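You operate a simulated robot arm through the tools that you are given. There is no shell and no other tool. Be economical: measure what you need, move in short steps, check, and stop when the job is done.

You are at the controls of a simulated two-armed robot. One attempt, no reset.

TASK
Press the knee board two times. Put the blue pad on the tray marked bound. Fetch the cup that says "Konrad" from the low bench and set it on top of the orange slat block on the low bench. Pick up the wooden prop with one hand, pass it to the other hand and put it on the pillar shelf. Take the fibre packet on the clamp bench and put it away on the top shelf of the grey rack. Fetch the yellow stick from the clamp bench and set it on the top of the drawer chest. Take the yellow pad on the assembly bench and put it away on the pillar shelf. Do these in any order. Set down upright: cup, wooden prop, fibre packet.

It is judged by the outcome, as a careful person would: the job done as asked, and still so three seconds after it is handed in. It fails if anything else is knocked over, pushed out of place, dropped, spilled or broken.

THE ROBOT
Two 7-joint arms with fingered hands on one trunk, on a base that drives. Base frame: it is fixed to the floor where the robot stands at the start and does not move with it; the origin is under the middle of the robot, x ahead of it, y to its left, z up. Readings come in mm, degrees, newtons and seconds.
The left shoulder is at the start at [70, 169, 1159], the right one opposite. With the tool pointing down near the work surface each hand reaches from about 100 to 600 mm from the robot's upright axis, wherever it stands, measured 20 degrees to its own side. Places, roughly: blue pad (6x9x4 cm) [1900, -500, 1100]; cup [-2000, 1000, 750]; fibre packet [-4000, 1250, 1000]; knee board [500, -200, 600]; pillar shelf (17x32 cm) [-2580, -1420, 1000]; slat block [-2000, 500, 500]; top of the drawer chest [-2400, 200, 600]; top shelf of the grey rack [-3100, 4800, 1600]; tray marked BOUND [500, -600, 400]; wooden prop (5x10x10 cm) [-3400, 1300, 900]; yellow pad (6x8x4 cm) [-3200, 2100, 900]; yellow stick [-4000, 1250, 750]. Payload 3.4 kg a hand.
The TCP of each hand is the grasp point between the finger pads, 23 mm short of the fingertips. In the tool frame z runs along the fingers and y along their closing line. The gripper opens to 116 mm. The gripper's body begins 65 mm behind the TCP. The gripper is a hand of 4 fingers: y runs from the thumb to the fingers, the wrist lies at [0, 0, -211] in the tool frame, and closing takes about 1.5 s.
Orientation is told as [roll, pitch, yaw] about the base's x, y, z axes, in that order, counted from this pose: with the fingers straight down and closing along the base's y, the tool's x points along the base's -x, its y along +y and its z along -z.

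THE INTERFACE
- The arms move only by the tool move_arm. It takes "left_plan", "right_plan" or both (then of equal length, played together; a hand with none holds still); each is a list of rows, each a list of 6 numbers: the shift along the tool's x, y, z in mm, then the turn, a rotation vector about the tool's x, y, z in degrees. In form: [[tx, ty, tz, ax, ay, az], ...]. A call has 1 to 12 rows; each row shifts and turns the commanded pose from where the row before left it, along the tool's axes as they then stand. "left_gripper" and "right_gripper" are, for a hand that has rows, the opening in per cent of the stroke, from 0 (shut) to 100 (fully open), set as the call begins (left out, the last holds). A row lasts 0.2 s, in which the tool goes at most 50 mm and 8.6 degrees; a call with a longer step from one row to the next is refused whole, and so is a gripper value outside its range. Where a pose cannot be reached the arm comes as near as it can. A force on the tool above 40 N (or 10 N above the force at the start of the call, whichever is more), or a blocked arm, ends the call early, and 0.2 s more pass. The fingers move at their own pace (about 153 mm/s each) and stop on an object; they squeeze with about 30 N. The grip force told is the motor's: it shows also when the fingers shut on nothing. Time passes only in rows, and 0.2 s behind the last, so rows that do not move let the fingers close. It gives the time, the measured TCP pose, the force on the tool (base axes), the opening and the grip force at its end, in the units of the frame above (readings bear some noise), with the torque about the TCP (base axes, N m) and any sound that the robot's microphone picked up.
- Cameras (640 x 400 px; columns grow to the right, rows downward): "scene" is now at [98.1, -38.2, 1348.3]; the picture's right is [-0.63, -0.77, 0.00], its down [-0.70, 0.58, -0.41] and it looks along [0.32, -0.26, -0.91] (base axes); focal length 257 px, centre (320, 200). "left" rides on the left gripper at [-69, 1, -90] in its tool frame; the picture's right is [-0.01, -1.00, 0.00], its down [0.79, -0.01, -0.61] and it looks along [0.61, 0.00, 0.79] (tool axes); focal length 251 px, centre (320, 200). "right" rides on the right gripper at [69, 0, -90] in its tool frame; the picture's right is [-0.01, 1.00, 0.00], its down [-0.79, -0.01, -0.61] and it looks along [-0.61, 0.00, 0.79] (tool axes); focal length 251 px, centre (320, 200). There is no depth. A picture from a camera that has moved, and an enlarged one, comes with that camera's place and axes in the base frame and with its lens.
- capture(camera): a new picture of that camera. It takes no simulated time.
- move_column(by): slides the trunk up (or, below 0, down) by that many mm; the arms and the scene camera ride with it, the base frame stays. It gives what a move gives, with no picture.
- steer(legs): drives the robot by 1 to 6 legs, each [ahead, left, turn to the left] in mm, mm and degrees, along the robot's own axes; the way and the turn of a leg run together, so that a leg with both is an arc; at most 1500 mm and 180 degrees a leg. The arms and the cameras ride along, it lands a little off, and it stops where it bumps. It gives what a move gives.
- finger_targets(finger1, finger2, finger3, thumb_bend, hand): sets how far each is bent, from 0 (flat) to 1 (curled in); at 0.3 the hand is open as for a grip, at 0.7 the pads meet at the TCP. One left out holds its place. A second passes; each finger stops where it meets its share of the squeeze, and holds until it gets a number again. A gripper value or a shape takes the hand back. It gives what a move gives, with no picture; readings hold the bend of each and the force on the fingers (four entries, about 0 where the hand has none), thumb and palm.
- preshape(shape, hand): the hand has 4 fingers and takes this shape, open, in about a second: jaw (thumb against the fingers, like two jaws); tri (thumb and two fingers); tip (a fingertip pinch); poke (one finger out to press); point (the index stretched); flat (the hand flat); cup (the hand cupped); fist (a fist). The gripper value then closes the fingers along that shape, each until it touches; the sizes above hold for jaw. It gives what a move gives, with no picture.
- turn_head(pan, tilt): turns the head with the scene camera to pan (to the left, within 86 degrees either way) and tilt (down, from -29 to 69), counted from straight ahead of the robot. It gives what a move gives.
- enlarge(camera, box): a new picture of the part [left, top, right, bottom] of that camera's present view, enlarged. It takes no simulated time.
- finish_job(): hands the job in; it is judged then, once.

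Go step by step. Nothing tells you exact positions but the pictures and the camera data: compare them with the known pose of the tool, close in by small moves and look again before you grip or let go. The budget is 207 turns and 210 pictures, counting those below and the enlarged ones. Unless the task says otherwise, let go and move clear before handing in.

The tools are called after "Call:" as name(argument=value, ...) on one line, values as JSON. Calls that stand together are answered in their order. move_arm: Moves the arms, as the interface text tells. Its arguments: {"type":"object","properties":{"left_plan":{"type":"array"},"left_gripper":{"type":"number"},"right_plan":{"type":"array"},"right_gripper":{"type":"number"}},"required":[]} The other tools are called the same way: move_column (by) slides the trunk up or down; preshape (shape, hand) gives the hand a shape; finger_targets (finger1, finger2, finger3, thumb_bend, hand) moves the fingers one by one; steer (legs) drives the base; turn_head (pan, tilt) turns the head that bears the scene camera; capture (camera) takes a picture; enlarge (camera, box) takes an enlarged picture of a part of a camera's view; finish_job () hands the job in.

At the start:

```text
clock: 0.0
left_tcp_pos: [347.6, 38.3, 753.0]
left_ee_rot: [8.9, 0.0, 0.2]
left_contact_force: [-0.5, 0.0, 0.0]
left_wrist_torque: [0.03, 0.0, -0.01]
left_gripper_width: 115.7
left_grasp_force: 0.1
left_shape: jaw
left_bend: [0.3, 0.3, 0.3, 0.3]
left_finger forces: [0.0, 0.0, 0.0, 0.1, 0.1, 0.0]
right_tcp_pos: [226.4, -343.7, 807.1]
right_ee_rot: [0.0, 0.0, 0.0]
right_contact_force: [0.2, -0.2, -0.5]
right_wrist_torque: [0.0, 0.0, 0.01]
right_gripper_width: 115.8
right_grasp_force: 0.1
right_shape: jaw
right_bend: [0.3, 0.3, 0.3, 0.3]
right_finger forces: [0.0, 0.1, 0.1, 0.0, 0.0, 0.0]
trunk travel left (down, up): [-666.0, 274.0]
robot x, y, heading: [-0.5, 0.5, 0.1]
head pan, tilt: [-39.3, 65.6]
```

scene: 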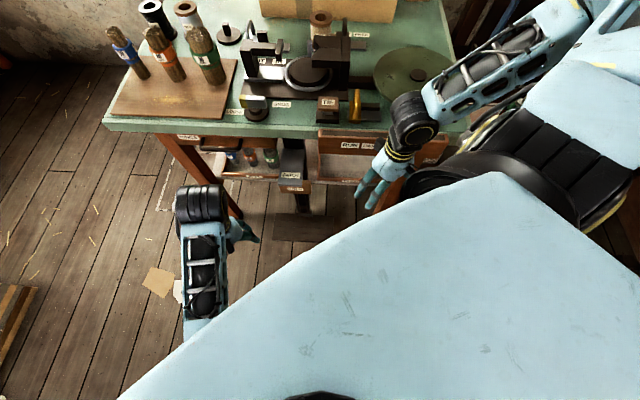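
right: 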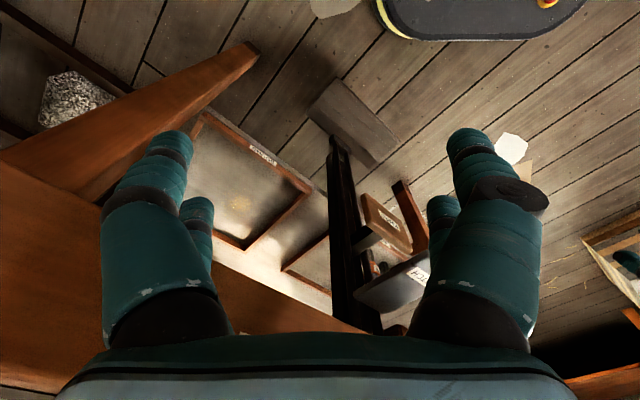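
left: 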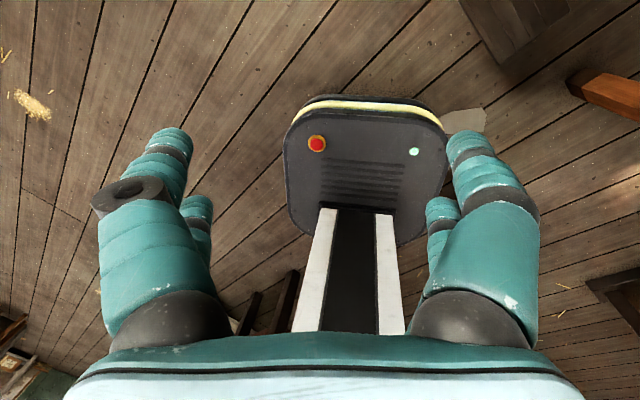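

I see a bench in front and to the right, with shelves beneath it. I'll look straight at it with the head first.

Call:
turn_head(pan=-30, tilt=40)

Call:
capture(camera="scene")

```text
clock: 0.9
left_tcp_pos: [346.3, 37.5, 752.1]
left_ee_rot: [9.2, 0.0, 0.2]
left_contact_force: [0.0, 0.3, 0.0]
left_wrist_torque: [-0.05, 0.0, 0.05]
left_gripper_width: 115.8
left_grasp_force: 0.1
left_shape: jaw
left_bend: [0.3, 0.3, 0.3, 0.3]
left_finger forces: [0.1, 0.1, 0.0, 0.0, 0.0, 0.1]
right_tcp_pos: [225.9, -343.2, 808.0]
right_ee_rot: [0.0, 0.0, 0.0]
right_contact_force: [0.2, 0.1, -0.4]
right_wrist_torque: [-0.01, 0.01, -0.04]
right_gripper_width: 116.0
right_grasp_force: 0.0
right_shape: jaw
right_bend: [0.3, 0.3, 0.3, 0.3]
right_finger forces: [0.0, 0.0, 0.1, 0.0, 0.0, 0.0]
trunk travel left (down, up): [-666.0, 274.0]
robot x, y, heading: [2.3, 1.6, 0.1]
head pan, tilt: [-30.0, 40.0]
```

```text
206 pictures are left
camera scene: at [125.3, -42.8, 1381.1], right [-0.5, -0.87, 0.0], down [-0.56, 0.32, -0.77], along [0.66, -0.38, -0.64], focal length 257 px, centre (320, 200)
```

scene: 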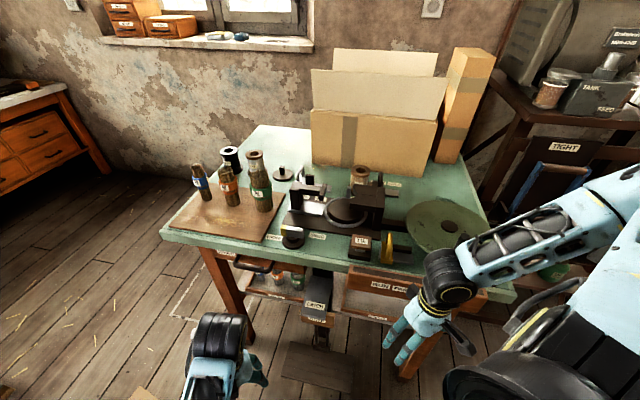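

The machine bench stands ahead right. A labelled board hangs below its edge, so I'll zoom in on it and look at the shelves.

Call:
enlarge(camera="scene", box=[220, 230, 460, 380])

Call:
enlarge(camera="right", box=[170, 60, 450, 335])

```text
2.67 times, centred on (340, 305) of scene
camera zoom: at [125.3, -42.8, 1381.1], right [-0.5, -0.87, 0.0], down [-0.56, 0.32, -0.77], along [0.66, -0.38, -0.64], focal length 685 px, centre (267, -80)
```

zoom: 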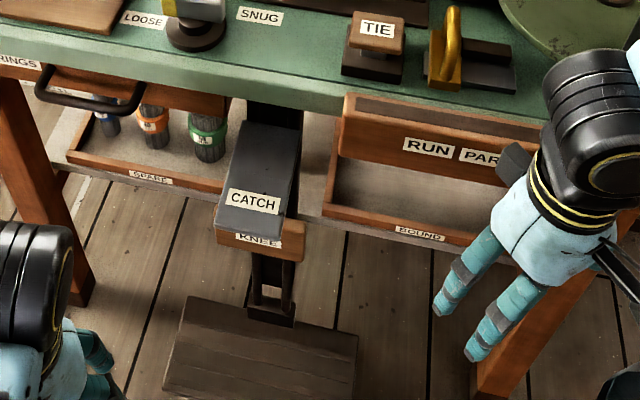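

```text
1.45 times, centred on (310, 198) of right
camera zoom: at [157.7, -342.3, 899.1], right [0.01, 1.0, 0.0], down [0.8, -0.01, 0.61], along [0.61, 0.0, -0.8], focal length 366 px, centre (334, 204)
```

zoom: 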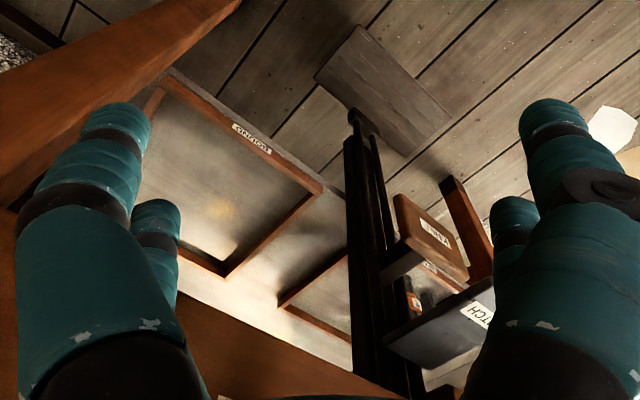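

The KNEE board is under the CATCH board; the bench faces me at about -41°. The pad should be on the window sill, so I'll zoom there.

Call:
enlarge(camera="scene", box=[80, 0, 330, 80])

Call:
turn_head(pan=20, tilt=25)

Call:
capture(camera="scene")

Call:
turn_head(pan=-86, tilt=35)

Call:
capture(camera="scene")

Call:
turn_head(pan=86, tilt=30)

Call:
capture(camera="scene")

```text
2.56 times, centred on (205, 40) of scene
camera zoom: at [125.3, -42.8, 1381.1], right [-0.5, -0.87, 0.0], down [-0.56, 0.32, -0.77], along [0.66, -0.38, -0.64], focal length 658 px, centre (614, 610)
```

zoom: 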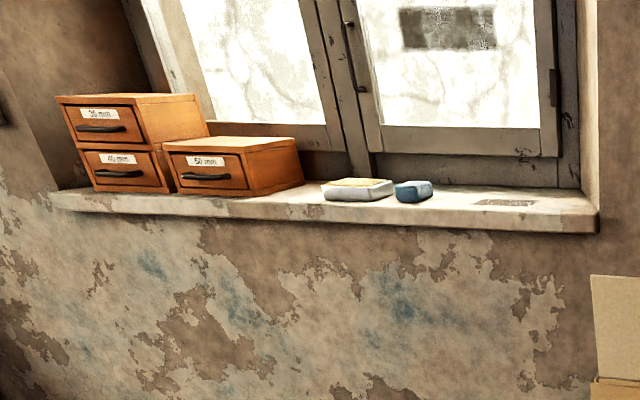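

```text
clock: 2.1
left_tcp_pos: [347.7, 39.0, 752.9]
left_ee_rot: [9.1, -0.1, 0.3]
left_contact_force: [-0.8, 0.0, 0.0]
left_wrist_torque: [0.0, 0.03, 0.03]
left_gripper_width: 115.7
left_grasp_force: 0.1
left_shape: jaw
left_bend: [0.3, 0.3, 0.3, 0.3]
left_finger forces: [0.0, 0.0, 0.0, 0.0, 0.1, 0.1]
right_tcp_pos: [226.2, -342.9, 808.7]
right_ee_rot: [0.0, 0.1, 0.0]
right_contact_force: [-0.4, -0.6, -1.2]
right_wrist_torque: [-0.02, -0.01, 0.02]
right_gripper_width: 116.0
right_grasp_force: 0.0
right_shape: jaw
right_bend: [0.3, 0.3, 0.3, 0.3]
right_finger forces: [0.0, 0.0, 0.0, 0.0, 0.1, 0.0]
trunk travel left (down, up): [-666.0, 274.0]
robot x, y, heading: [-1.5, 0.4, -0.1]
head pan, tilt: [20.0, 25.0]
```

```text
202 pictures are left
camera scene: at [138.3, 31.2, 1404.5], right [0.34, -0.94, 0.0], down [-0.4, -0.14, -0.91], along [0.85, 0.31, -0.42], focal length 257 px, centre (320, 200)
```

scene: 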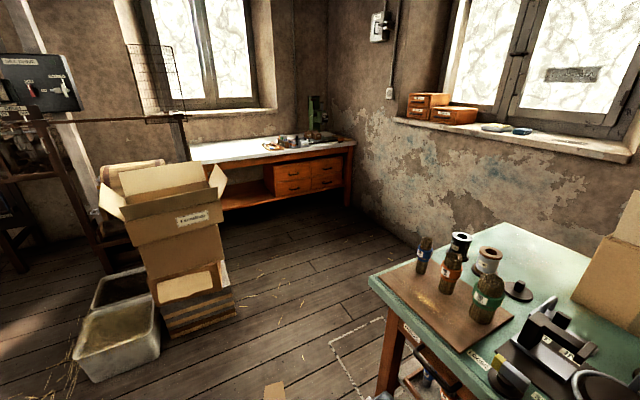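

```text
clock: 3.9
left_tcp_pos: [347.4, 39.1, 752.3]
left_ee_rot: [9.1, 0.1, 0.3]
left_contact_force: [-0.3, -0.4, 1.1]
left_wrist_torque: [0.0, 0.01, 0.03]
left_gripper_width: 115.9
left_grasp_force: 0.0
left_shape: jaw
left_bend: [0.3, 0.3, 0.3, 0.3]
left_finger forces: [0.0, 0.0, 0.0, 0.0, 0.0, 0.1]
right_tcp_pos: [225.5, -343.3, 809.2]
right_ee_rot: [-0.1, 0.1, 0.0]
right_contact_force: [0.2, -0.4, -0.1]
right_wrist_torque: [0.03, 0.03, 0.0]
right_gripper_width: 116.0
right_grasp_force: 0.0
right_shape: jaw
right_bend: [0.3, 0.3, 0.3, 0.3]
right_finger forces: [0.1, 0.0, 0.1, 0.0, 0.0, 0.0]
trunk travel left (down, up): [-666.0, 274.0]
robot x, y, heading: [1.4, 1.9, -0.1]
head pan, tilt: [-85.9, 35.0]
```

```text
201 pictures are left
camera scene: at [58.0, -88.1, 1388.7], right [-1.0, -0.07, 0.0], down [-0.04, 0.57, -0.82], along [0.06, -0.82, -0.57], focal length 257 px, centre (320, 200)
```

scene: 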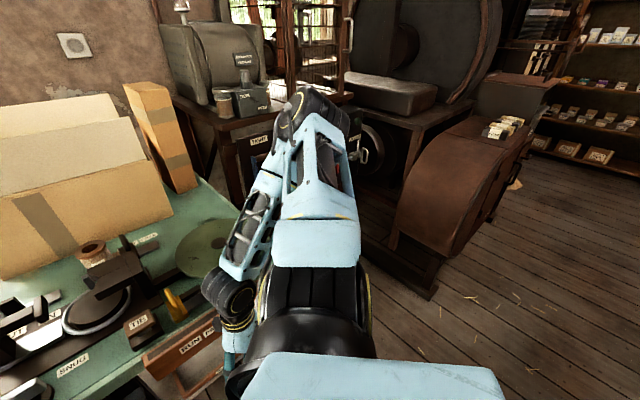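

```text
clock: 6.5
left_tcp_pos: [346.6, 38.2, 752.4]
left_ee_rot: [9.1, 0.0, 0.3]
left_contact_force: [0.1, 0.2, 0.4]
left_wrist_torque: [-0.02, -0.02, 0.01]
left_gripper_width: 115.9
left_grasp_force: 0.0
left_shape: jaw
left_bend: [0.3, 0.3, 0.3, 0.3]
left_finger forces: [0.0, 0.1, 0.0, 0.1, 0.1, 0.0]
right_tcp_pos: [226.4, -343.5, 808.5]
right_ee_rot: [0.0, 0.1, 0.0]
right_contact_force: [0.0, -0.2, 0.8]
right_wrist_torque: [0.01, 0.01, 0.0]
right_gripper_width: 116.0
right_grasp_force: 0.0
right_shape: jaw
right_bend: [0.3, 0.3, 0.3, 0.3]
right_finger forces: [0.0, 0.1, 0.0, 0.0, 0.0, 0.0]
trunk travel left (down, up): [-666.0, 274.0]
robot x, y, heading: [2.1, -2.3, 0.0]
head pan, tilt: [85.9, 30.0]
```

```text
200 pictures are left
camera scene: at [58.2, 90.0, 1396.5], right [1.0, -0.07, 0.0], down [-0.04, -0.5, -0.87], along [0.06, 0.86, -0.5], focal length 257 px, centre (320, 200)
```

scene: 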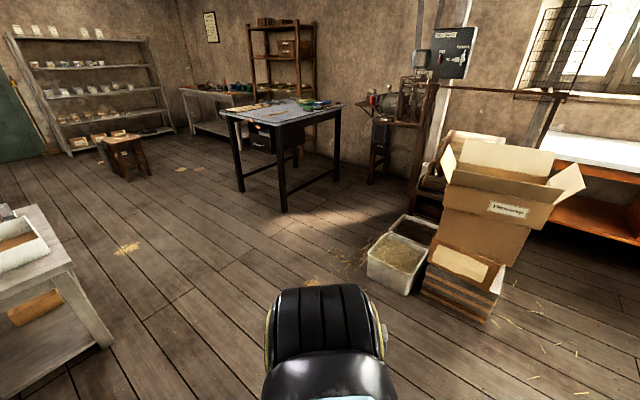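

The room is clear behind me. I'll back off from the bench, turn to face it square, and look again.

Call:
steer(legs=[[-300, 0, 0], [0, 0, -41]])

Call:
turn_head(pan=0, tilt=45)

Call:
capture(camera="scene")

Call:
capture(camera="right")

```text
clock: 10.5
left_tcp_pos: [-22.2, -199.9, 752.6]
left_ee_rot: [9.2, 0.0, -40.9]
left_contact_force: [-0.8, 0.2, 0.4]
left_wrist_torque: [0.04, 0.02, 0.03]
left_gripper_width: 116.0
left_grasp_force: 0.1
left_shape: jaw
left_bend: [0.3, 0.3, 0.3, 0.3]
left_finger forces: [0.0, 0.1, 0.0, 0.0, 0.0, 0.0]
right_tcp_pos: [-365.2, -407.2, 808.0]
right_ee_rot: [0.0, 0.1, -41.3]
right_contact_force: [0.5, 0.1, -0.9]
right_wrist_torque: [0.02, -0.01, 0.01]
right_gripper_width: 115.8
right_grasp_force: 0.0
right_shape: jaw
right_bend: [0.3, 0.3, 0.3, 0.3]
right_finger forces: [0.1, 0.0, 0.0, 0.0, 0.0, 0.0]
trunk travel left (down, up): [-666.0, 274.0]
robot x, y, heading: [-309.5, 1.1, -41.1]
head pan, tilt: [85.9, 30.0]
```

```text
clock: 12.1
left_tcp_pos: [-23.7, -199.7, 752.6]
left_ee_rot: [9.1, 0.0, -41.0]
left_contact_force: [0.3, -1.0, -0.5]
left_wrist_torque: [0.0, -0.02, 0.01]
left_gripper_width: 115.9
left_grasp_force: 0.1
left_shape: jaw
left_bend: [0.3, 0.3, 0.3, 0.3]
left_finger forces: [0.0, 0.0, 0.0, 0.0, 0.0, 0.0]
right_tcp_pos: [-366.3, -407.4, 809.0]
right_ee_rot: [0.1, 0.1, -41.3]
right_contact_force: [-0.5, 0.9, -0.1]
right_wrist_torque: [0.02, -0.02, 0.01]
right_gripper_width: 115.9
right_grasp_force: 0.1
right_shape: jaw
right_bend: [0.3, 0.3, 0.3, 0.3]
right_finger forces: [0.1, 0.0, 0.1, 0.1, 0.1, 0.0]
trunk travel left (down, up): [-666.0, 274.0]
robot x, y, heading: [-307.5, 0.9, -41.6]
head pan, tilt: [0.0, 45.0]
```

```text
199 pictures are left
camera scene: at [-208.7, -87.0, 1373.9], right [-0.66, -0.75, 0.0], down [-0.53, 0.47, -0.71], along [0.53, -0.47, -0.71], focal length 257 px, centre (320, 200)
```

scene: 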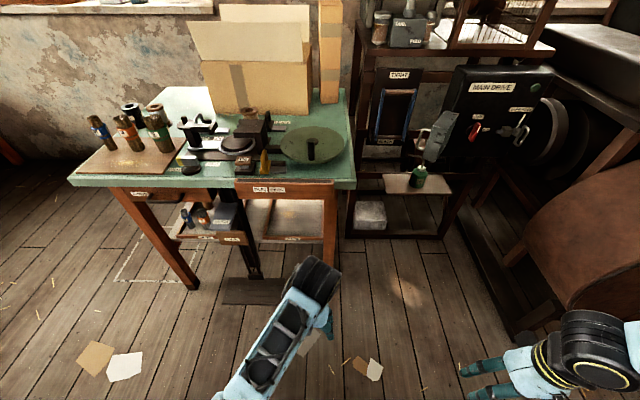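

```text
198 pictures are left
camera right: at [-416.7, -361.2, 899.1], right [0.67, 0.74, 0.0], down [0.59, -0.53, 0.61], along [0.45, -0.4, -0.8], focal length 251 px, centre (320, 200)
```

right: 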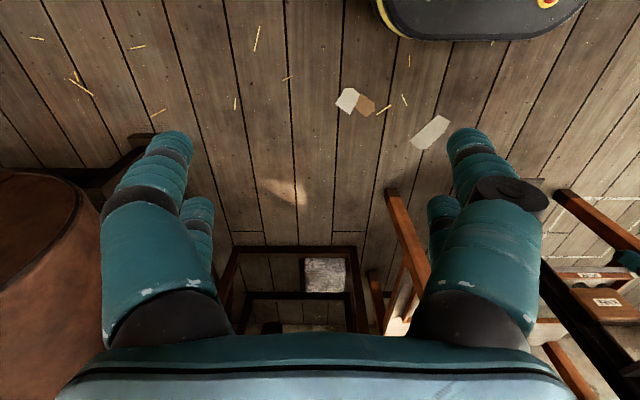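

I've fixed the knee board at about [446, -220, 588], 700 mm ahead and 330 mm left of me. I'll point the left hand forward with fingers shut.

Call:
move_arm(left_plan=[[0, 12, 0, 8.6, 0, 0], [-20, 12, 0, 0, -8.6, 0], [-19.8, 12, 3, 0, -8.6, 0], [-19.1, 12, 5.8, 0, -8.6, 0], [-18, 12, 8.6, 0, -8.6, 0], [-16.6, 12, 11.2, 0, -8.6, 0], [-14.7, 12, 13.5, 0, -8.6, 0], [-12.6, 12, 15.5, 0, -8.6, 0], [-10.1, 12, 17.2, 0, -8.6, 0], [-7.5, 12, 18.5, 0, -8.6, 0], [-4.7, 12, 19.4, 0, -8.6, 0], [-1.7, 0, 20, 0, -4, 0]], left_gripper=0)

Call:
move_column(by=-300)

Call:
capture(camera="left")

Call:
capture(camera="scene")

```text
clock: 14.7
left_tcp_pos: [230.8, -245.7, 758.4]
left_ee_rot: [100.4, -89.6, -141.4]
left_contact_force: [0.2, -0.1, 0.9]
left_wrist_torque: [0.01, 0.0, 0.0]
left_gripper_width: 0.0
left_grasp_force: 30.2
left_shape: jaw
left_bend: [0.62, 0.62, 0.62, 0.62]
left_finger forces: [0.1, 0.0, 0.0, 0.1, 0.0, 0.0]
right_tcp_pos: [-365.0, -407.2, 808.7]
right_ee_rot: [0.0, 0.1, -41.3]
right_contact_force: [1.0, 0.1, 0.4]
right_wrist_torque: [0.02, 0.01, -0.03]
right_gripper_width: 116.2
right_grasp_force: 0.1
right_shape: jaw
right_bend: [0.3, 0.3, 0.3, 0.3]
right_finger forces: [0.1, 0.1, 0.0, 0.0, 0.0, 0.0]
trunk travel left (down, up): [-666.0, 274.0]
robot x, y, heading: [-305.9, 5.0, -41.4]
head pan, tilt: [0.0, 45.0]
```

```text
clock: 17.7
left_tcp_pos: [230.6, -246.5, 458.1]
left_ee_rot: [85.4, -89.5, -126.3]
left_contact_force: [-0.2, -0.4, 0.6]
left_wrist_torque: [0.0, -0.02, -0.02]
left_gripper_width: 0.1
left_grasp_force: 30.2
left_shape: jaw
left_bend: [0.62, 0.62, 0.62, 0.62]
left_finger forces: [0.1, 0.0, 0.1, 0.0, 0.1, 0.0]
right_tcp_pos: [-365.4, -407.3, 509.0]
right_ee_rot: [0.0, 0.1, -41.3]
right_contact_force: [0.8, 0.4, 0.7]
right_wrist_torque: [-0.02, -0.01, 0.03]
right_gripper_width: 115.7
right_grasp_force: 0.0
right_shape: jaw
right_bend: [0.3, 0.3, 0.3, 0.3]
right_finger forces: [0.1, 0.0, 0.0, 0.0, 0.0, 0.0]
trunk travel left (down, up): [-366.0, 574.0]
robot x, y, heading: [-306.8, 2.6, -41.5]
head pan, tilt: [0.0, 45.0]
```

```text
197 pictures are left
camera left: at [163.3, -184.9, 527.2], right [-0.66, -0.75, 0.0], down [-0.46, 0.4, -0.79], along [0.6, -0.52, -0.61], focal length 251 px, centre (320, 200)
```

left: 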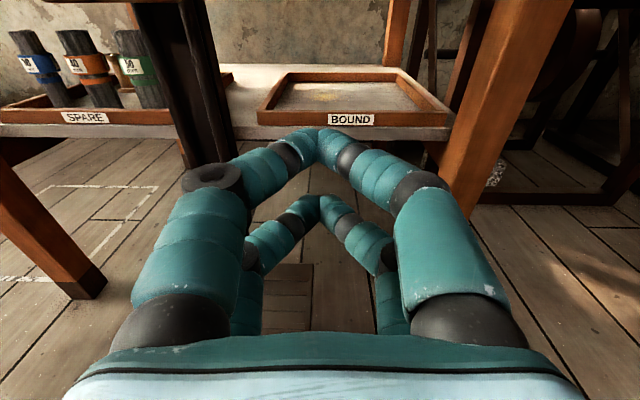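

```text
196 pictures are left
camera scene: at [-208.8, -86.9, 1074.0], right [-0.66, -0.75, 0.0], down [-0.53, 0.47, -0.71], along [0.53, -0.47, -0.71], focal length 257 px, centre (320, 200)
```

scene: 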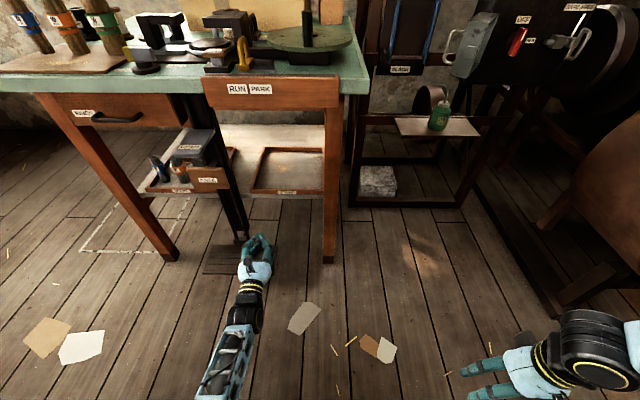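

The hand points forward at z 458. I'll zoom on the knee board to see its size and what it sits on.

Call:
enlarge(camera="scene", box=[130, 70, 350, 290])

```text
1.82 times, centred on (240, 180) of scene
camera zoom: at [-208.8, -86.9, 1074.0], right [-0.66, -0.75, 0.0], down [-0.53, 0.47, -0.71], along [0.53, -0.47, -0.71], focal length 467 px, centre (466, 236)
```

zoom: 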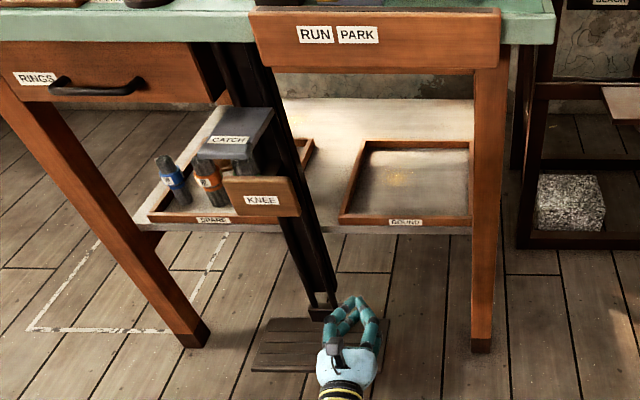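

The board's face is about 127×80 mm, centre about 333 mm to my left, z 578. I'll shift left 163 mm and raise 120 mm to aim the fingers at it.

Call:
steer(legs=[[0, 163, 0]])

Call:
move_column(by=120)

Call:
capture(camera="left")

Call:
capture(camera="scene")

```text
clock: 19.2
left_tcp_pos: [339.1, -122.1, 457.0]
left_ee_rot: [84.4, -89.5, -125.4]
left_contact_force: [-0.6, -0.2, -0.4]
left_wrist_torque: [0.02, 0.0, -0.02]
left_gripper_width: 0.0
left_grasp_force: 29.8
left_shape: jaw
left_bend: [0.62, 0.62, 0.62, 0.62]
left_finger forces: [0.0, 0.0, 0.0, 0.1, 0.0, 0.0]
right_tcp_pos: [-257.2, -283.3, 509.4]
right_ee_rot: [0.1, 0.1, -41.4]
right_contact_force: [-0.2, -0.2, 0.1]
right_wrist_torque: [-0.04, 0.01, -0.02]
right_gripper_width: 116.0
right_grasp_force: 0.0
right_shape: jaw
right_bend: [0.3, 0.3, 0.3, 0.3]
right_finger forces: [0.1, 0.0, 0.0, 0.1, 0.0, 0.0]
trunk travel left (down, up): [-366.0, 574.0]
robot x, y, heading: [-204.5, 124.8, -41.3]
head pan, tilt: [0.0, 45.0]
```

```text
clock: 20.7
left_tcp_pos: [336.6, -122.2, 579.1]
left_ee_rot: [84.1, -89.5, -125.1]
left_contact_force: [-0.2, -0.5, -0.2]
left_wrist_torque: [0.0, -0.01, 0.01]
left_gripper_width: 0.0
left_grasp_force: 29.6
left_shape: jaw
left_bend: [0.62, 0.62, 0.62, 0.62]
left_finger forces: [0.1, 0.0, 0.1, 0.0, 0.0, 0.0]
right_tcp_pos: [-258.8, -283.9, 628.5]
right_ee_rot: [0.0, 0.1, -41.3]
right_contact_force: [-0.3, -0.2, -0.2]
right_wrist_torque: [-0.02, -0.02, -0.02]
right_gripper_width: 115.9
right_grasp_force: 0.2
right_shape: jaw
right_bend: [0.3, 0.3, 0.3, 0.3]
right_finger forces: [0.0, 0.1, 0.0, 0.1, 0.0, 0.1]
trunk travel left (down, up): [-486.0, 454.0]
robot x, y, heading: [-201.5, 124.7, -41.5]
head pan, tilt: [0.0, 45.0]
```

```text
194 pictures are left
camera left: at [271.7, -62.3, 647.0], right [-0.66, -0.75, 0.0], down [-0.46, 0.4, -0.79], along [0.6, -0.52, -0.61], focal length 251 px, centre (320, 200)
```

left: 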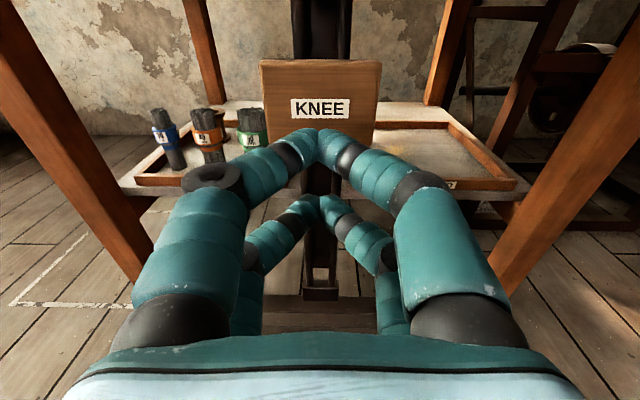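

```text
193 pictures are left
camera scene: at [-100.2, 35.9, 1193.9], right [-0.66, -0.75, 0.0], down [-0.53, 0.47, -0.71], along [0.53, -0.47, -0.71], focal length 257 px, centre (320, 200)
```

scene: 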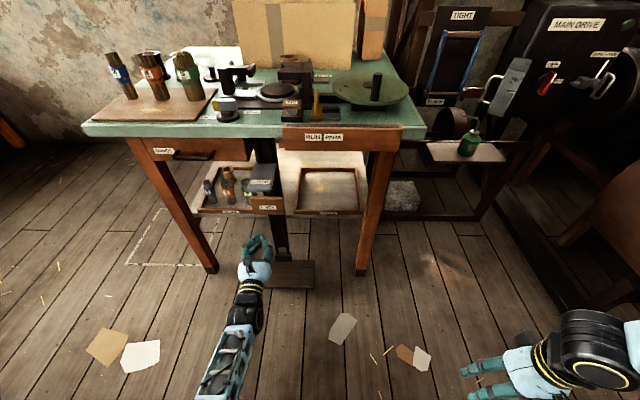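

The KNEE board is dead ahead of the fingertips. I'll press slowly.

Call:
move_arm(left_plan=[[0, 0, 15, 0, 0, 0], [0, 0, 15, 0, 0, 0], [0, 0, 15, 0, 0, 0], [0, 0, 15, 0, 0, 0], [0, 0, 15, 0, 0, 0], [0, 0, 10, 0, 0, 0], [0, 0, 8, 0, 0, 0], [0, 0, 8, 0, 0, 0], [0, 0, 8, 0, 0, 0], [0, 0, 8, 0, 0, 0], [0, 0, 8, 0, 0, 0], [0, 0, 8, 0, 0, 0]], left_gripper=0)

Call:
capture(camera="left")

```text
clock: 23.3
left_tcp_pos: [436.3, -205.6, 582.9]
left_ee_rot: [80.3, -89.4, -121.5]
left_contact_force: [-3.6, 1.5, -1.0]
left_wrist_torque: [-0.02, 0.0, -0.04]
left_gripper_width: 0.0
left_grasp_force: 30.5
left_shape: jaw
left_bend: [0.62, 0.62, 0.62, 0.62]
left_finger forces: [0.1, 0.0, 0.0, 0.1, 0.0, 0.0]
left hand out of reach, approached as far as the arm can: row 12
right_tcp_pos: [-258.3, -283.7, 630.0]
right_ee_rot: [0.0, 0.2, -41.3]
right_contact_force: [0.9, 0.1, 0.0]
right_wrist_torque: [0.04, -0.01, 0.01]
right_gripper_width: 116.4
right_grasp_force: 0.2
right_shape: jaw
right_bend: [0.3, 0.3, 0.3, 0.3]
right_finger forces: [0.0, 0.0, 0.0, 0.0, 0.0, 0.0]
trunk travel left (down, up): [-486.0, 454.0]
robot x, y, heading: [-199.8, 121.7, -41.5]
head pan, tilt: [0.0, 45.0]
```

```text
192 pictures are left
camera left: at [370.5, -145.9, 650.6], right [-0.66, -0.75, 0.0], down [-0.46, 0.4, -0.79], along [0.6, -0.52, -0.61], focal length 251 px, centre (320, 200)
```

left: 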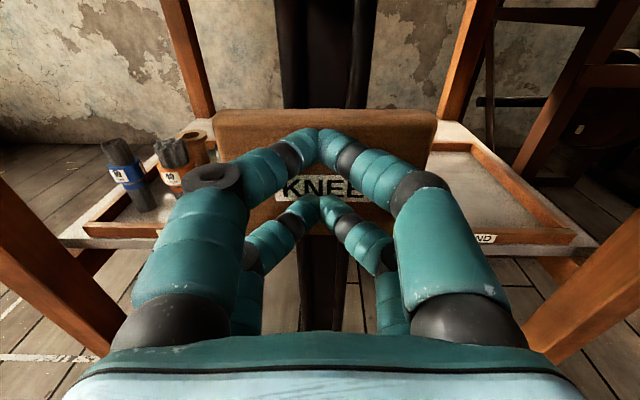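

Fingers just touch the board, but the arm is fully stretched. I'll retract, drive 120 mm closer and press again.

Call:
move_arm(left_plan=[[0, 0, -30, 0, 0, 0], [0, 0, -40, 0, 0, 0], [0, 0, -40, 0, 0, 0], [0, 0, -40, 0, 0, 0], [5, 0, -20, 0, 0, 0], [0, 0, 0, 0, 0, 0]])

Call:
steer(legs=[[120, 0, 0]])

Call:
capture(camera="left")

```text
clock: 24.7
left_tcp_pos: [308.0, -95.4, 577.1]
left_ee_rot: [84.7, -89.5, -125.7]
left_contact_force: [-0.6, 0.0, -0.1]
left_wrist_torque: [-0.02, -0.03, -0.02]
left_gripper_width: 0.0
left_grasp_force: 30.4
left_shape: jaw
left_bend: [0.62, 0.62, 0.62, 0.62]
left_finger forces: [0.0, 0.0, 0.0, 0.0, 0.1, 0.0]
right_tcp_pos: [-258.2, -282.7, 628.5]
right_ee_rot: [-0.1, 0.1, -41.3]
right_contact_force: [-0.3, 0.0, -0.4]
right_wrist_torque: [0.0, 0.0, -0.01]
right_gripper_width: 116.0
right_grasp_force: 0.0
right_shape: jaw
right_bend: [0.3, 0.3, 0.3, 0.3]
right_finger forces: [0.0, 0.1, 0.0, 0.0, 0.0, 0.0]
trunk travel left (down, up): [-486.0, 454.0]
robot x, y, heading: [-201.8, 124.3, -41.3]
head pan, tilt: [0.0, 45.0]
```

```text
clock: 25.9
left_tcp_pos: [397.7, -174.9, 576.7]
left_ee_rot: [77.2, -89.5, -118.5]
left_contact_force: [0.0, 0.0, -0.2]
left_wrist_torque: [-0.02, 0.0, 0.0]
left_gripper_width: 0.0
left_grasp_force: 30.5
left_shape: jaw
left_bend: [0.62, 0.62, 0.62, 0.62]
left_finger forces: [0.0, 0.1, 0.1, 0.0, 0.0, 0.0]
right_tcp_pos: [-168.5, -362.3, 627.3]
right_ee_rot: [0.0, 0.3, -41.4]
right_contact_force: [0.6, 0.2, 0.2]
right_wrist_torque: [0.02, 0.02, 0.01]
right_gripper_width: 116.0
right_grasp_force: 0.0
right_shape: jaw
right_bend: [0.3, 0.3, 0.3, 0.3]
right_finger forces: [0.0, 0.0, 0.0, 0.0, 0.0, 0.0]
trunk travel left (down, up): [-486.0, 454.0]
robot x, y, heading: [-111.9, 45.7, -41.6]
head pan, tilt: [0.0, 45.0]
```

```text
191 pictures are left
camera left: at [330.6, -114.5, 645.3], right [-0.66, -0.75, 0.0], down [-0.46, 0.4, -0.79], along [0.6, -0.52, -0.61], focal length 251 px, centre (320, 200)
```

left: 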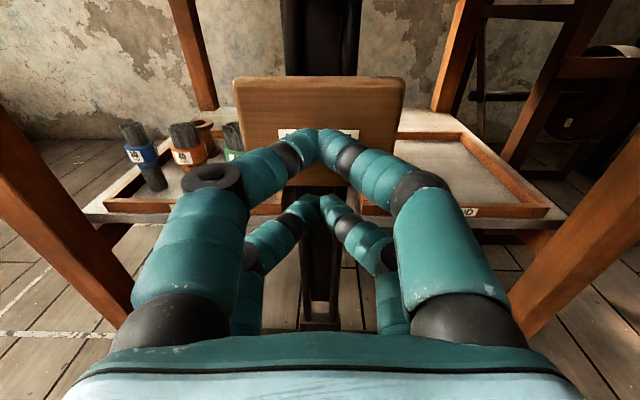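

About 50 mm to contact. Pressing now in small steps.

Call:
move_arm(left_plan=[[0, 0, 22, 0, 0, 0], [0, 0, 18, 0, 0, 0], [0, 0, 6, 0, 0, 0], [0, 0, 6, 0, 0, 0], [0, 0, 6, 0, 0, 0], [0, 0, 6, 0, 0, 0], [0, 0, 6, 0, 0, 0], [0, 0, 6, 0, 0, 0], [0, 0, 6, 0, 0, 0], [0, 0, 6, 0, 0, 0], [0, 0, 6, 0, 0, 0], [0, 0, 6, 0, 0, 0]])

Call:
capture(camera="left")

```text
clock: 28.4
left_tcp_pos: [464.8, -232.9, 576.8]
left_ee_rot: [79.7, -89.4, -120.8]
left_contact_force: [-18.9, 14.3, 7.6]
left_wrist_torque: [-0.23, -0.3, -0.1]
left_gripper_width: 0.0
left_grasp_force: 29.9
left_shape: jaw
left_bend: [0.63, 0.63, 0.63, 0.62]
left_finger forces: [0.0, 0.0, 0.0, 0.0, 0.1, 0.0]
right_tcp_pos: [-170.6, -360.6, 629.6]
right_ee_rot: [0.1, 0.0, -41.3]
right_contact_force: [0.3, 0.2, 0.4]
right_wrist_torque: [-0.03, -0.02, 0.02]
right_gripper_width: 115.8
right_grasp_force: 0.1
right_shape: jaw
right_bend: [0.3, 0.3, 0.3, 0.3]
right_finger forces: [0.0, 0.0, 0.0, 0.0, 0.0, 0.0]
trunk travel left (down, up): [-486.0, 454.0]
robot x, y, heading: [-112.4, 46.7, -41.5]
head pan, tilt: [0.0, 45.0]
stopped in row 12 (left hand): the force on the tool passed its limit at 46 N (the readings are from after the stop); the commanded pose is now the measured one
```

```text
190 pictures are left
camera left: at [397.8, -174.2, 645.4], right [-0.66, -0.75, 0.0], down [-0.46, 0.4, -0.79], along [0.6, -0.52, -0.61], focal length 251 px, centre (320, 200)
```

left: 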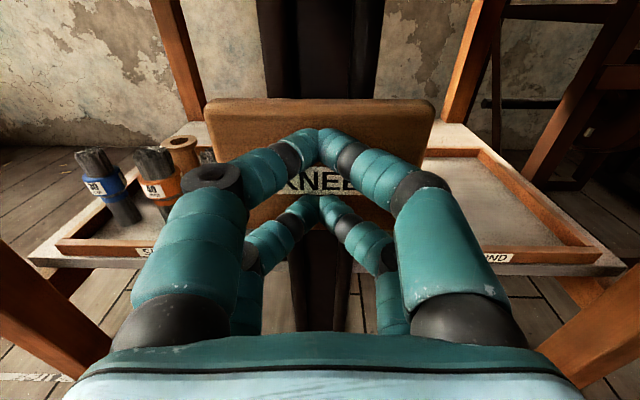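

The board moved about 40 mm and hit 46 N, which looks like the end stop. I'll check with the scene camera before releasing.

Call:
enlarge(camera="scene", box=[160, 60, 480, 300])

Call:
move_arm(left_plan=[[0, 0, -10, 0, 0, 0], [0, 0, -10, 0, 0, 0], [0, 0, -20, 0, 0, 0], [0, 0, -25, 0, 0, 0], [0, 0, -25, 0, 0, 0], [0, 0, 0, 0, 0, 0]])

Call:
enlarge(camera="scene", box=[160, 60, 480, 300])

Call:
capture(camera="left")

```text
1.67 times, centred on (320, 180) of scene
camera zoom: at [-14.8, -39.7, 1194.6], right [-0.66, -0.75, 0.0], down [-0.53, 0.47, -0.71], along [0.53, -0.47, -0.7], focal length 428 px, centre (320, 233)
```

zoom: 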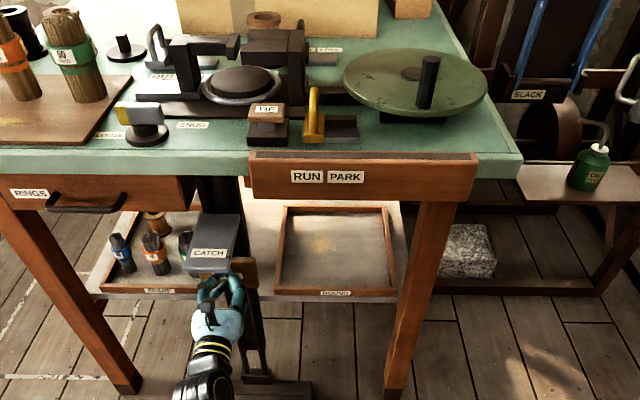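

```text
clock: 29.8
left_tcp_pos: [400.7, -177.3, 574.6]
left_ee_rot: [57.3, -89.4, -98.5]
left_contact_force: [0.2, 0.0, 0.3]
left_wrist_torque: [0.01, 0.03, 0.01]
left_gripper_width: 0.0
left_grasp_force: 29.7
left_shape: jaw
left_bend: [0.63, 0.62, 0.63, 0.62]
left_finger forces: [0.1, 0.0, 0.0, 0.1, 0.0, 0.0]
right_tcp_pos: [-168.1, -361.9, 628.7]
right_ee_rot: [0.0, 0.1, -41.4]
right_contact_force: [-0.5, -0.3, 0.5]
right_wrist_torque: [-0.02, 0.03, -0.01]
right_gripper_width: 116.2
right_grasp_force: 0.1
right_shape: jaw
right_bend: [0.3, 0.3, 0.3, 0.3]
right_finger forces: [0.0, 0.0, 0.1, 0.1, 0.0, 0.0]
trunk travel left (down, up): [-486.0, 454.0]
robot x, y, heading: [-111.2, 44.9, -41.4]
head pan, tilt: [0.0, 45.0]
```

```text
1.67 times, centred on (320, 180) of scene
camera zoom: at [-11.4, -42.4, 1193.9], right [-0.66, -0.75, 0.0], down [-0.53, 0.47, -0.71], along [0.53, -0.47, -0.71], focal length 428 px, centre (320, 233)
```

zoom: 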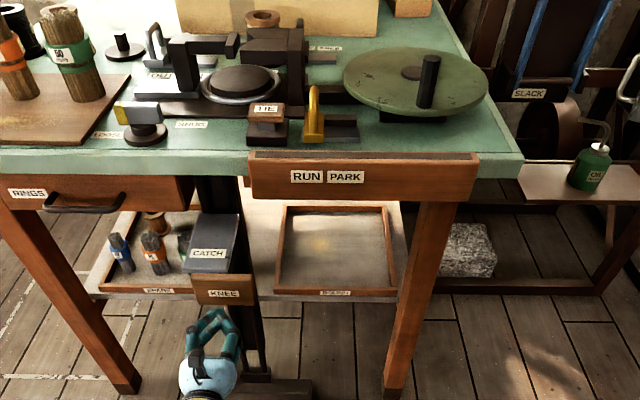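

```text
187 pictures are left
camera left: at [332.6, -117.4, 643.4], right [-0.66, -0.75, 0.0], down [-0.46, 0.4, -0.79], along [0.6, -0.52, -0.61], focal length 251 px, centre (320, 200)
```

left: 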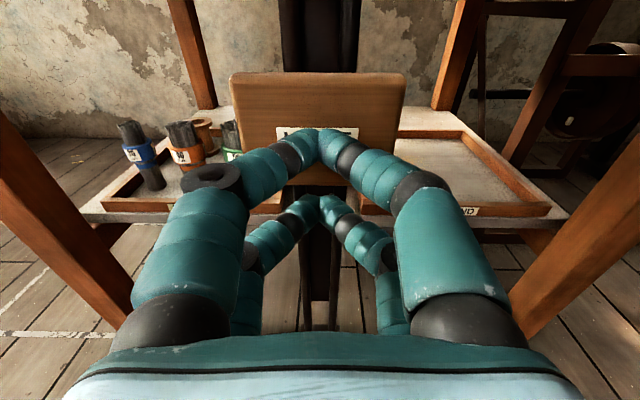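

The board sprang back to its place. Second press, stopping midway to feel the spring.

Call:
move_arm(left_plan=[[0, 0, 22, 0, 0, 0], [0, 0, 18, 0, 0, 0], [0, 0, 8, 0, 0, 0], [0, 0, 8, 0, 0, 0], [0, 0, 8, 0, 0, 0], [0, 0, 6, 0, 0, 0]])

Call:
move_arm(left_plan=[[0, 0, 5, 0, 0, 0], [0, 0, 5, 0, 0, 0], [0, 0, 5, 0, 0, 0], [0, 0, 5, 0, 0, 0], [0, 0, 5, 0, 0, 0], [0, 0, 5, 0, 0, 0], [0, 0, 5, 0, 0, 0], [0, 0, 5, 0, 0, 0]])

Call:
capture(camera="left")

```text
clock: 31.2
left_tcp_pos: [450.5, -221.9, 575.5]
left_ee_rot: [61.4, -89.3, -102.7]
left_contact_force: [-7.1, 2.0, -0.2]
left_wrist_torque: [-0.06, -0.11, -0.06]
left_gripper_width: 0.0
left_grasp_force: 30.3
left_shape: jaw
left_bend: [0.63, 0.62, 0.63, 0.62]
left_finger forces: [0.1, 0.1, 0.0, 0.0, 0.0, 0.0]
right_tcp_pos: [-170.0, -361.3, 628.7]
right_ee_rot: [0.1, 0.0, -41.4]
right_contact_force: [0.7, 0.4, 1.3]
right_wrist_torque: [-0.02, -0.03, 0.0]
right_gripper_width: 115.9
right_grasp_force: 0.0
right_shape: jaw
right_bend: [0.3, 0.3, 0.3, 0.3]
right_finger forces: [0.1, 0.1, 0.0, 0.1, 0.0, 0.0]
trunk travel left (down, up): [-486.0, 454.0]
robot x, y, heading: [-113.8, 48.1, -41.3]
head pan, tilt: [0.0, 45.0]
```

```text
clock: 32.3
left_tcp_pos: [464.5, -234.0, 573.3]
left_ee_rot: [53.4, -89.1, -94.6]
left_contact_force: [-19.8, 14.6, 7.8]
left_wrist_torque: [-0.31, -0.43, -0.15]
left_gripper_width: 0.1
left_grasp_force: 30.0
left_shape: jaw
left_bend: [0.63, 0.62, 0.63, 0.63]
left_finger forces: [0.1, 0.0, 0.0, 0.0, 0.0, 0.1]
right_tcp_pos: [-170.3, -359.1, 629.6]
right_ee_rot: [0.0, -0.1, -41.3]
right_contact_force: [-0.5, 0.2, 0.4]
right_wrist_torque: [0.02, 0.01, 0.01]
right_gripper_width: 115.9
right_grasp_force: 0.0
right_shape: jaw
right_bend: [0.3, 0.3, 0.3, 0.3]
right_finger forces: [0.1, 0.0, 0.1, 0.0, 0.0, 0.1]
trunk travel left (down, up): [-486.0, 454.0]
robot x, y, heading: [-114.3, 43.2, -41.4]
head pan, tilt: [0.0, 45.0]
stopped in row 5 (left hand): the force on the tool passed its limit at 43 N (the readings are from after the stop); the commanded pose is now the measured one
```

```text
186 pictures are left
camera left: at [398.1, -174.5, 642.9], right [-0.66, -0.75, 0.0], down [-0.46, 0.4, -0.79], along [0.6, -0.52, -0.61], focal length 251 px, centre (320, 200)
```

left: 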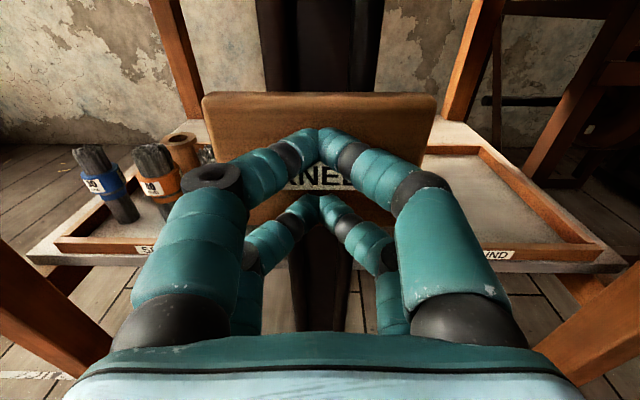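

Same end stop reached, so that's two full presses. I'll retract, back away, raise the trunk and turn towards the window.

Call:
move_arm(left_plan=[[0, 0, -10, 0, 0, 0], [0, 0, -15, 0, 0, 0], [0, 0, -35, 0, 0, 0], [0, 0, -45, 0, 0, 0], [0, 0, -45, 0, 0, 0], [0, 0, 0, 0, 0, 0]])

Call:
steer(legs=[[-350, 0, 0], [0, 0, 70]])

Call:
turn_head(pan=-40, tilt=30)

Call:
move_column(by=380)

Call:
capture(camera="scene")

```text
clock: 33.7
left_tcp_pos: [352.9, -137.1, 572.4]
left_ee_rot: [40.6, -89.1, -81.8]
left_contact_force: [-0.4, 0.0, 0.0]
left_wrist_torque: [0.02, 0.01, 0.01]
left_gripper_width: 0.0
left_grasp_force: 29.6
left_shape: jaw
left_bend: [0.63, 0.62, 0.63, 0.63]
left_finger forces: [0.0, 0.0, 0.1, 0.0, 0.0, 0.1]
right_tcp_pos: [-168.8, -360.5, 629.5]
right_ee_rot: [0.0, 0.2, -41.3]
right_contact_force: [0.4, 0.3, 0.6]
right_wrist_torque: [0.03, -0.02, 0.0]
right_gripper_width: 116.0
right_grasp_force: 0.0
right_shape: jaw
right_bend: [0.3, 0.3, 0.3, 0.3]
right_finger forces: [0.0, 0.0, 0.1, 0.0, 0.0, 0.0]
trunk travel left (down, up): [-486.0, 454.0]
robot x, y, heading: [-108.5, 44.2, -41.4]
head pan, tilt: [0.0, 45.0]
```

```text
clock: 39.0
left_tcp_pos: [-42.3, 647.1, 572.0]
left_ee_rot: [40.3, -89.2, -11.6]
left_contact_force: [0.7, -1.0, -0.9]
left_wrist_torque: [0.01, 0.02, 0.01]
left_gripper_width: 0.2
left_grasp_force: 29.7
left_shape: jaw
left_bend: [0.63, 0.62, 0.63, 0.63]
left_finger forces: [0.1, 0.0, 0.1, 0.0, 0.0, 0.0]
right_tcp_pos: [-11.3, 80.6, 629.3]
right_ee_rot: [0.0, 0.1, 28.6]
right_contact_force: [0.4, 0.0, 0.6]
right_wrist_torque: [0.0, 0.0, 0.0]
right_gripper_width: 115.9
right_grasp_force: 0.1
right_shape: jaw
right_bend: [0.3, 0.3, 0.3, 0.3]
right_finger forces: [0.1, 0.1, 0.0, 0.1, 0.0, 0.1]
trunk travel left (down, up): [-486.0, 454.0]
robot x, y, heading: [-373.1, 276.1, 28.6]
head pan, tilt: [0.0, 45.0]
```

```text
clock: 40.1
left_tcp_pos: [-42.2, 648.1, 571.4]
left_ee_rot: [40.6, -89.1, -11.8]
left_contact_force: [-0.6, -0.3, 0.6]
left_wrist_torque: [0.0, -0.01, 0.0]
left_gripper_width: 0.3
left_grasp_force: 30.2
left_shape: jaw
left_bend: [0.63, 0.62, 0.63, 0.63]
left_finger forces: [0.1, 0.0, 0.0, 0.0, 0.0, 0.0]
right_tcp_pos: [-10.2, 81.4, 627.9]
right_ee_rot: [-0.1, 0.1, 28.5]
right_contact_force: [-0.2, -0.3, 0.4]
right_wrist_torque: [0.04, -0.02, -0.03]
right_gripper_width: 116.0
right_grasp_force: 0.0
right_shape: jaw
right_bend: [0.3, 0.3, 0.3, 0.3]
right_finger forces: [0.0, 0.0, 0.1, 0.0, 0.1, 0.0]
trunk travel left (down, up): [-486.0, 454.0]
robot x, y, heading: [-369.6, 274.9, 28.4]
head pan, tilt: [-40.0, 30.0]
```

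```text
clock: 43.8
left_tcp_pos: [-42.3, 647.4, 952.2]
left_ee_rot: [40.6, -89.0, -11.9]
left_contact_force: [0.5, -0.2, 0.1]
left_wrist_torque: [0.01, 0.02, 0.01]
left_gripper_width: 0.0
left_grasp_force: 30.0
left_shape: jaw
left_bend: [0.63, 0.62, 0.63, 0.63]
left_finger forces: [0.0, 0.0, 0.0, 0.0, 0.0, 0.0]
right_tcp_pos: [-11.3, 79.6, 1009.7]
right_ee_rot: [0.0, 0.2, 28.5]
right_contact_force: [-0.2, -0.3, 0.1]
right_wrist_torque: [0.01, 0.01, 0.0]
right_gripper_width: 115.8
right_grasp_force: 0.0
right_shape: jaw
right_bend: [0.3, 0.3, 0.3, 0.3]
right_finger forces: [0.1, 0.0, 0.0, 0.0, 0.1, 0.0]
trunk travel left (down, up): [-866.0, 74.0]
robot x, y, heading: [-370.6, 273.7, 28.4]
head pan, tilt: [-40.0, 30.0]
```

```text
185 pictures are left
camera scene: at [-238.8, 279.6, 1596.5], right [-0.2, -0.98, 0.0], down [-0.49, 0.1, -0.87], along [0.85, -0.17, -0.5], focal length 257 px, centre (320, 200)
```

scene: 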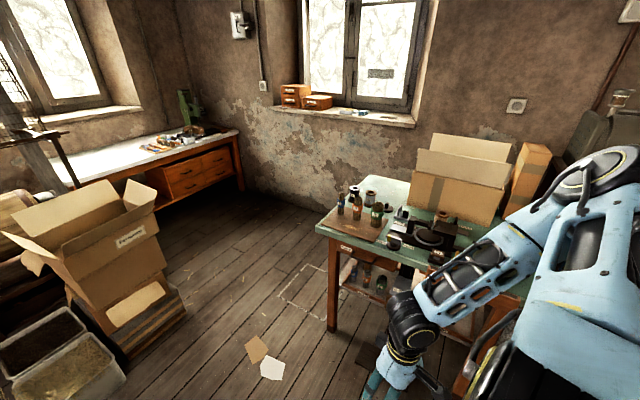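

The wall with the sill runs parallel to the bench, so I'll turn back to -41° and strafe left past the bench. Then I'll approach the sill with the right hand. The pad is about [1980, -540, 1125].

Call:
steer(legs=[[0, 0, -69.6], [0, 1090, 0]])

Call:
turn_head(pan=0, tilt=30)

Call:
capture(camera="scene")

```text
clock: 52.2
left_tcp_pos: [789.5, 904.4, 952.0]
left_ee_rot: [42.0, -89.2, -83.0]
left_contact_force: [-0.4, 0.1, -0.7]
left_wrist_torque: [0.02, -0.04, -0.04]
left_gripper_width: 0.0
left_grasp_force: 29.9
left_shape: jaw
left_bend: [0.63, 0.62, 0.63, 0.63]
left_finger forces: [0.1, 0.0, 0.0, 0.0, 0.0, 0.0]
right_tcp_pos: [268.3, 679.1, 1007.4]
right_ee_rot: [0.1, 0.2, -41.2]
right_contact_force: [0.4, 0.6, -0.9]
right_wrist_torque: [-0.01, 0.01, 0.0]
right_gripper_width: 116.0
right_grasp_force: 0.0
right_shape: jaw
right_bend: [0.3, 0.3, 0.3, 0.3]
right_finger forces: [0.1, 0.0, 0.0, 0.1, 0.1, 0.0]
trunk travel left (down, up): [-866.0, 74.0]
robot x, y, heading: [325.2, 1090.3, -41.1]
head pan, tilt: [-40.0, 30.0]
```

```text
clock: 53.3
left_tcp_pos: [789.3, 904.9, 951.6]
left_ee_rot: [40.9, -89.1, -82.1]
left_contact_force: [0.0, 0.2, -0.4]
left_wrist_torque: [0.02, 0.03, 0.01]
left_gripper_width: 0.0
left_grasp_force: 30.6
left_shape: jaw
left_bend: [0.63, 0.62, 0.63, 0.63]
left_finger forces: [0.0, 0.0, 0.1, 0.0, 0.0, 0.0]
right_tcp_pos: [269.1, 679.1, 1008.3]
right_ee_rot: [0.1, 0.1, -41.1]
right_contact_force: [-0.2, -0.1, 0.1]
right_wrist_torque: [-0.01, 0.02, 0.01]
right_gripper_width: 115.9
right_grasp_force: 0.0
right_shape: jaw
right_bend: [0.3, 0.3, 0.3, 0.3]
right_finger forces: [0.0, 0.0, 0.0, 0.0, 0.1, 0.0]
trunk travel left (down, up): [-866.0, 74.0]
robot x, y, heading: [324.9, 1088.5, -41.0]
head pan, tilt: [0.0, 30.0]
```

```text
184 pictures are left
camera scene: at [431.0, 993.0, 1596.5], right [-0.66, -0.75, 0.0], down [-0.38, 0.33, -0.87], along [0.65, -0.57, -0.5], focal length 257 px, centre (320, 200)
```

scene: 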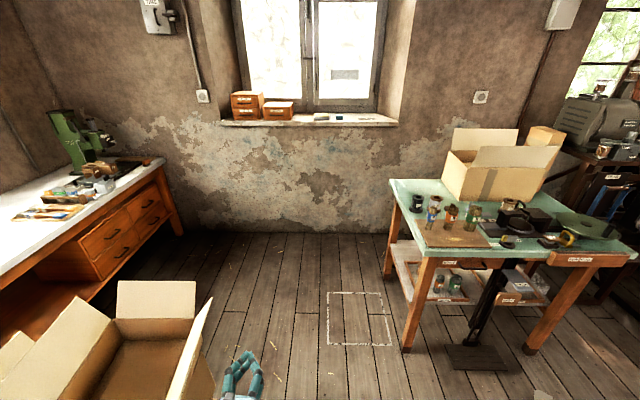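

The way along the wall side is clear: carton left, bench right. I'll drive towards the sill with a slight shift right.

Call:
steer(legs=[[700, -30, 0], [800, 0, 0]])

Call:
turn_head(pan=-10, tilt=40)

Call:
capture(camera="scene")

```text
clock: 61.0
left_tcp_pos: [1884.3, -95.3, 953.0]
left_ee_rot: [41.8, -89.1, -82.7]
left_contact_force: [-0.5, 0.2, -0.3]
left_wrist_torque: [0.02, 0.0, 0.0]
left_gripper_width: 0.1
left_grasp_force: 30.1
left_shape: jaw
left_bend: [0.63, 0.62, 0.63, 0.63]
left_finger forces: [0.1, 0.0, 0.1, 0.0, 0.1, 0.0]
right_tcp_pos: [1362.1, -322.8, 1009.0]
right_ee_rot: [-0.1, 0.1, -41.1]
right_contact_force: [-0.5, 0.7, 0.8]
right_wrist_torque: [0.03, -0.03, 0.0]
right_gripper_width: 115.9
right_grasp_force: 0.1
right_shape: jaw
right_bend: [0.3, 0.3, 0.3, 0.3]
right_finger forces: [0.0, 0.1, 0.0, 0.1, 0.0, 0.1]
trunk travel left (down, up): [-866.0, 74.0]
robot x, y, heading: [1417.7, 84.8, -41.3]
head pan, tilt: [0.0, 30.0]
```

```text
clock: 61.7
left_tcp_pos: [1885.3, -95.2, 953.2]
left_ee_rot: [39.4, -89.0, -80.5]
left_contact_force: [0.5, 0.8, -0.9]
left_wrist_torque: [0.03, 0.02, -0.01]
left_gripper_width: 0.1
left_grasp_force: 30.2
left_shape: jaw
left_bend: [0.63, 0.62, 0.63, 0.63]
left_finger forces: [0.0, 0.0, 0.1, 0.1, 0.1, 0.1]
right_tcp_pos: [1362.9, -322.3, 1008.1]
right_ee_rot: [0.0, 0.1, -41.2]
right_contact_force: [0.2, -0.3, 0.1]
right_wrist_torque: [0.01, 0.03, 0.02]
right_gripper_width: 115.9
right_grasp_force: 0.2
right_shape: jaw
right_bend: [0.3, 0.3, 0.3, 0.3]
right_finger forces: [0.1, 0.0, 0.0, 0.0, 0.1, 0.1]
trunk travel left (down, up): [-866.0, 74.0]
robot x, y, heading: [1418.6, 82.3, -41.0]
head pan, tilt: [-10.0, 40.0]
```

```text
183 pictures are left
camera scene: at [1511.4, -14.4, 1581.2], right [-0.78, -0.63, 0.0], down [-0.4, 0.5, -0.77], along [0.48, -0.6, -0.64], focal length 257 px, centre (320, 200)
```

scene: 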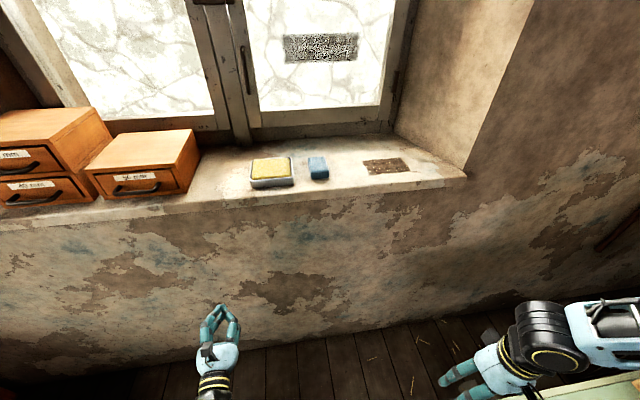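

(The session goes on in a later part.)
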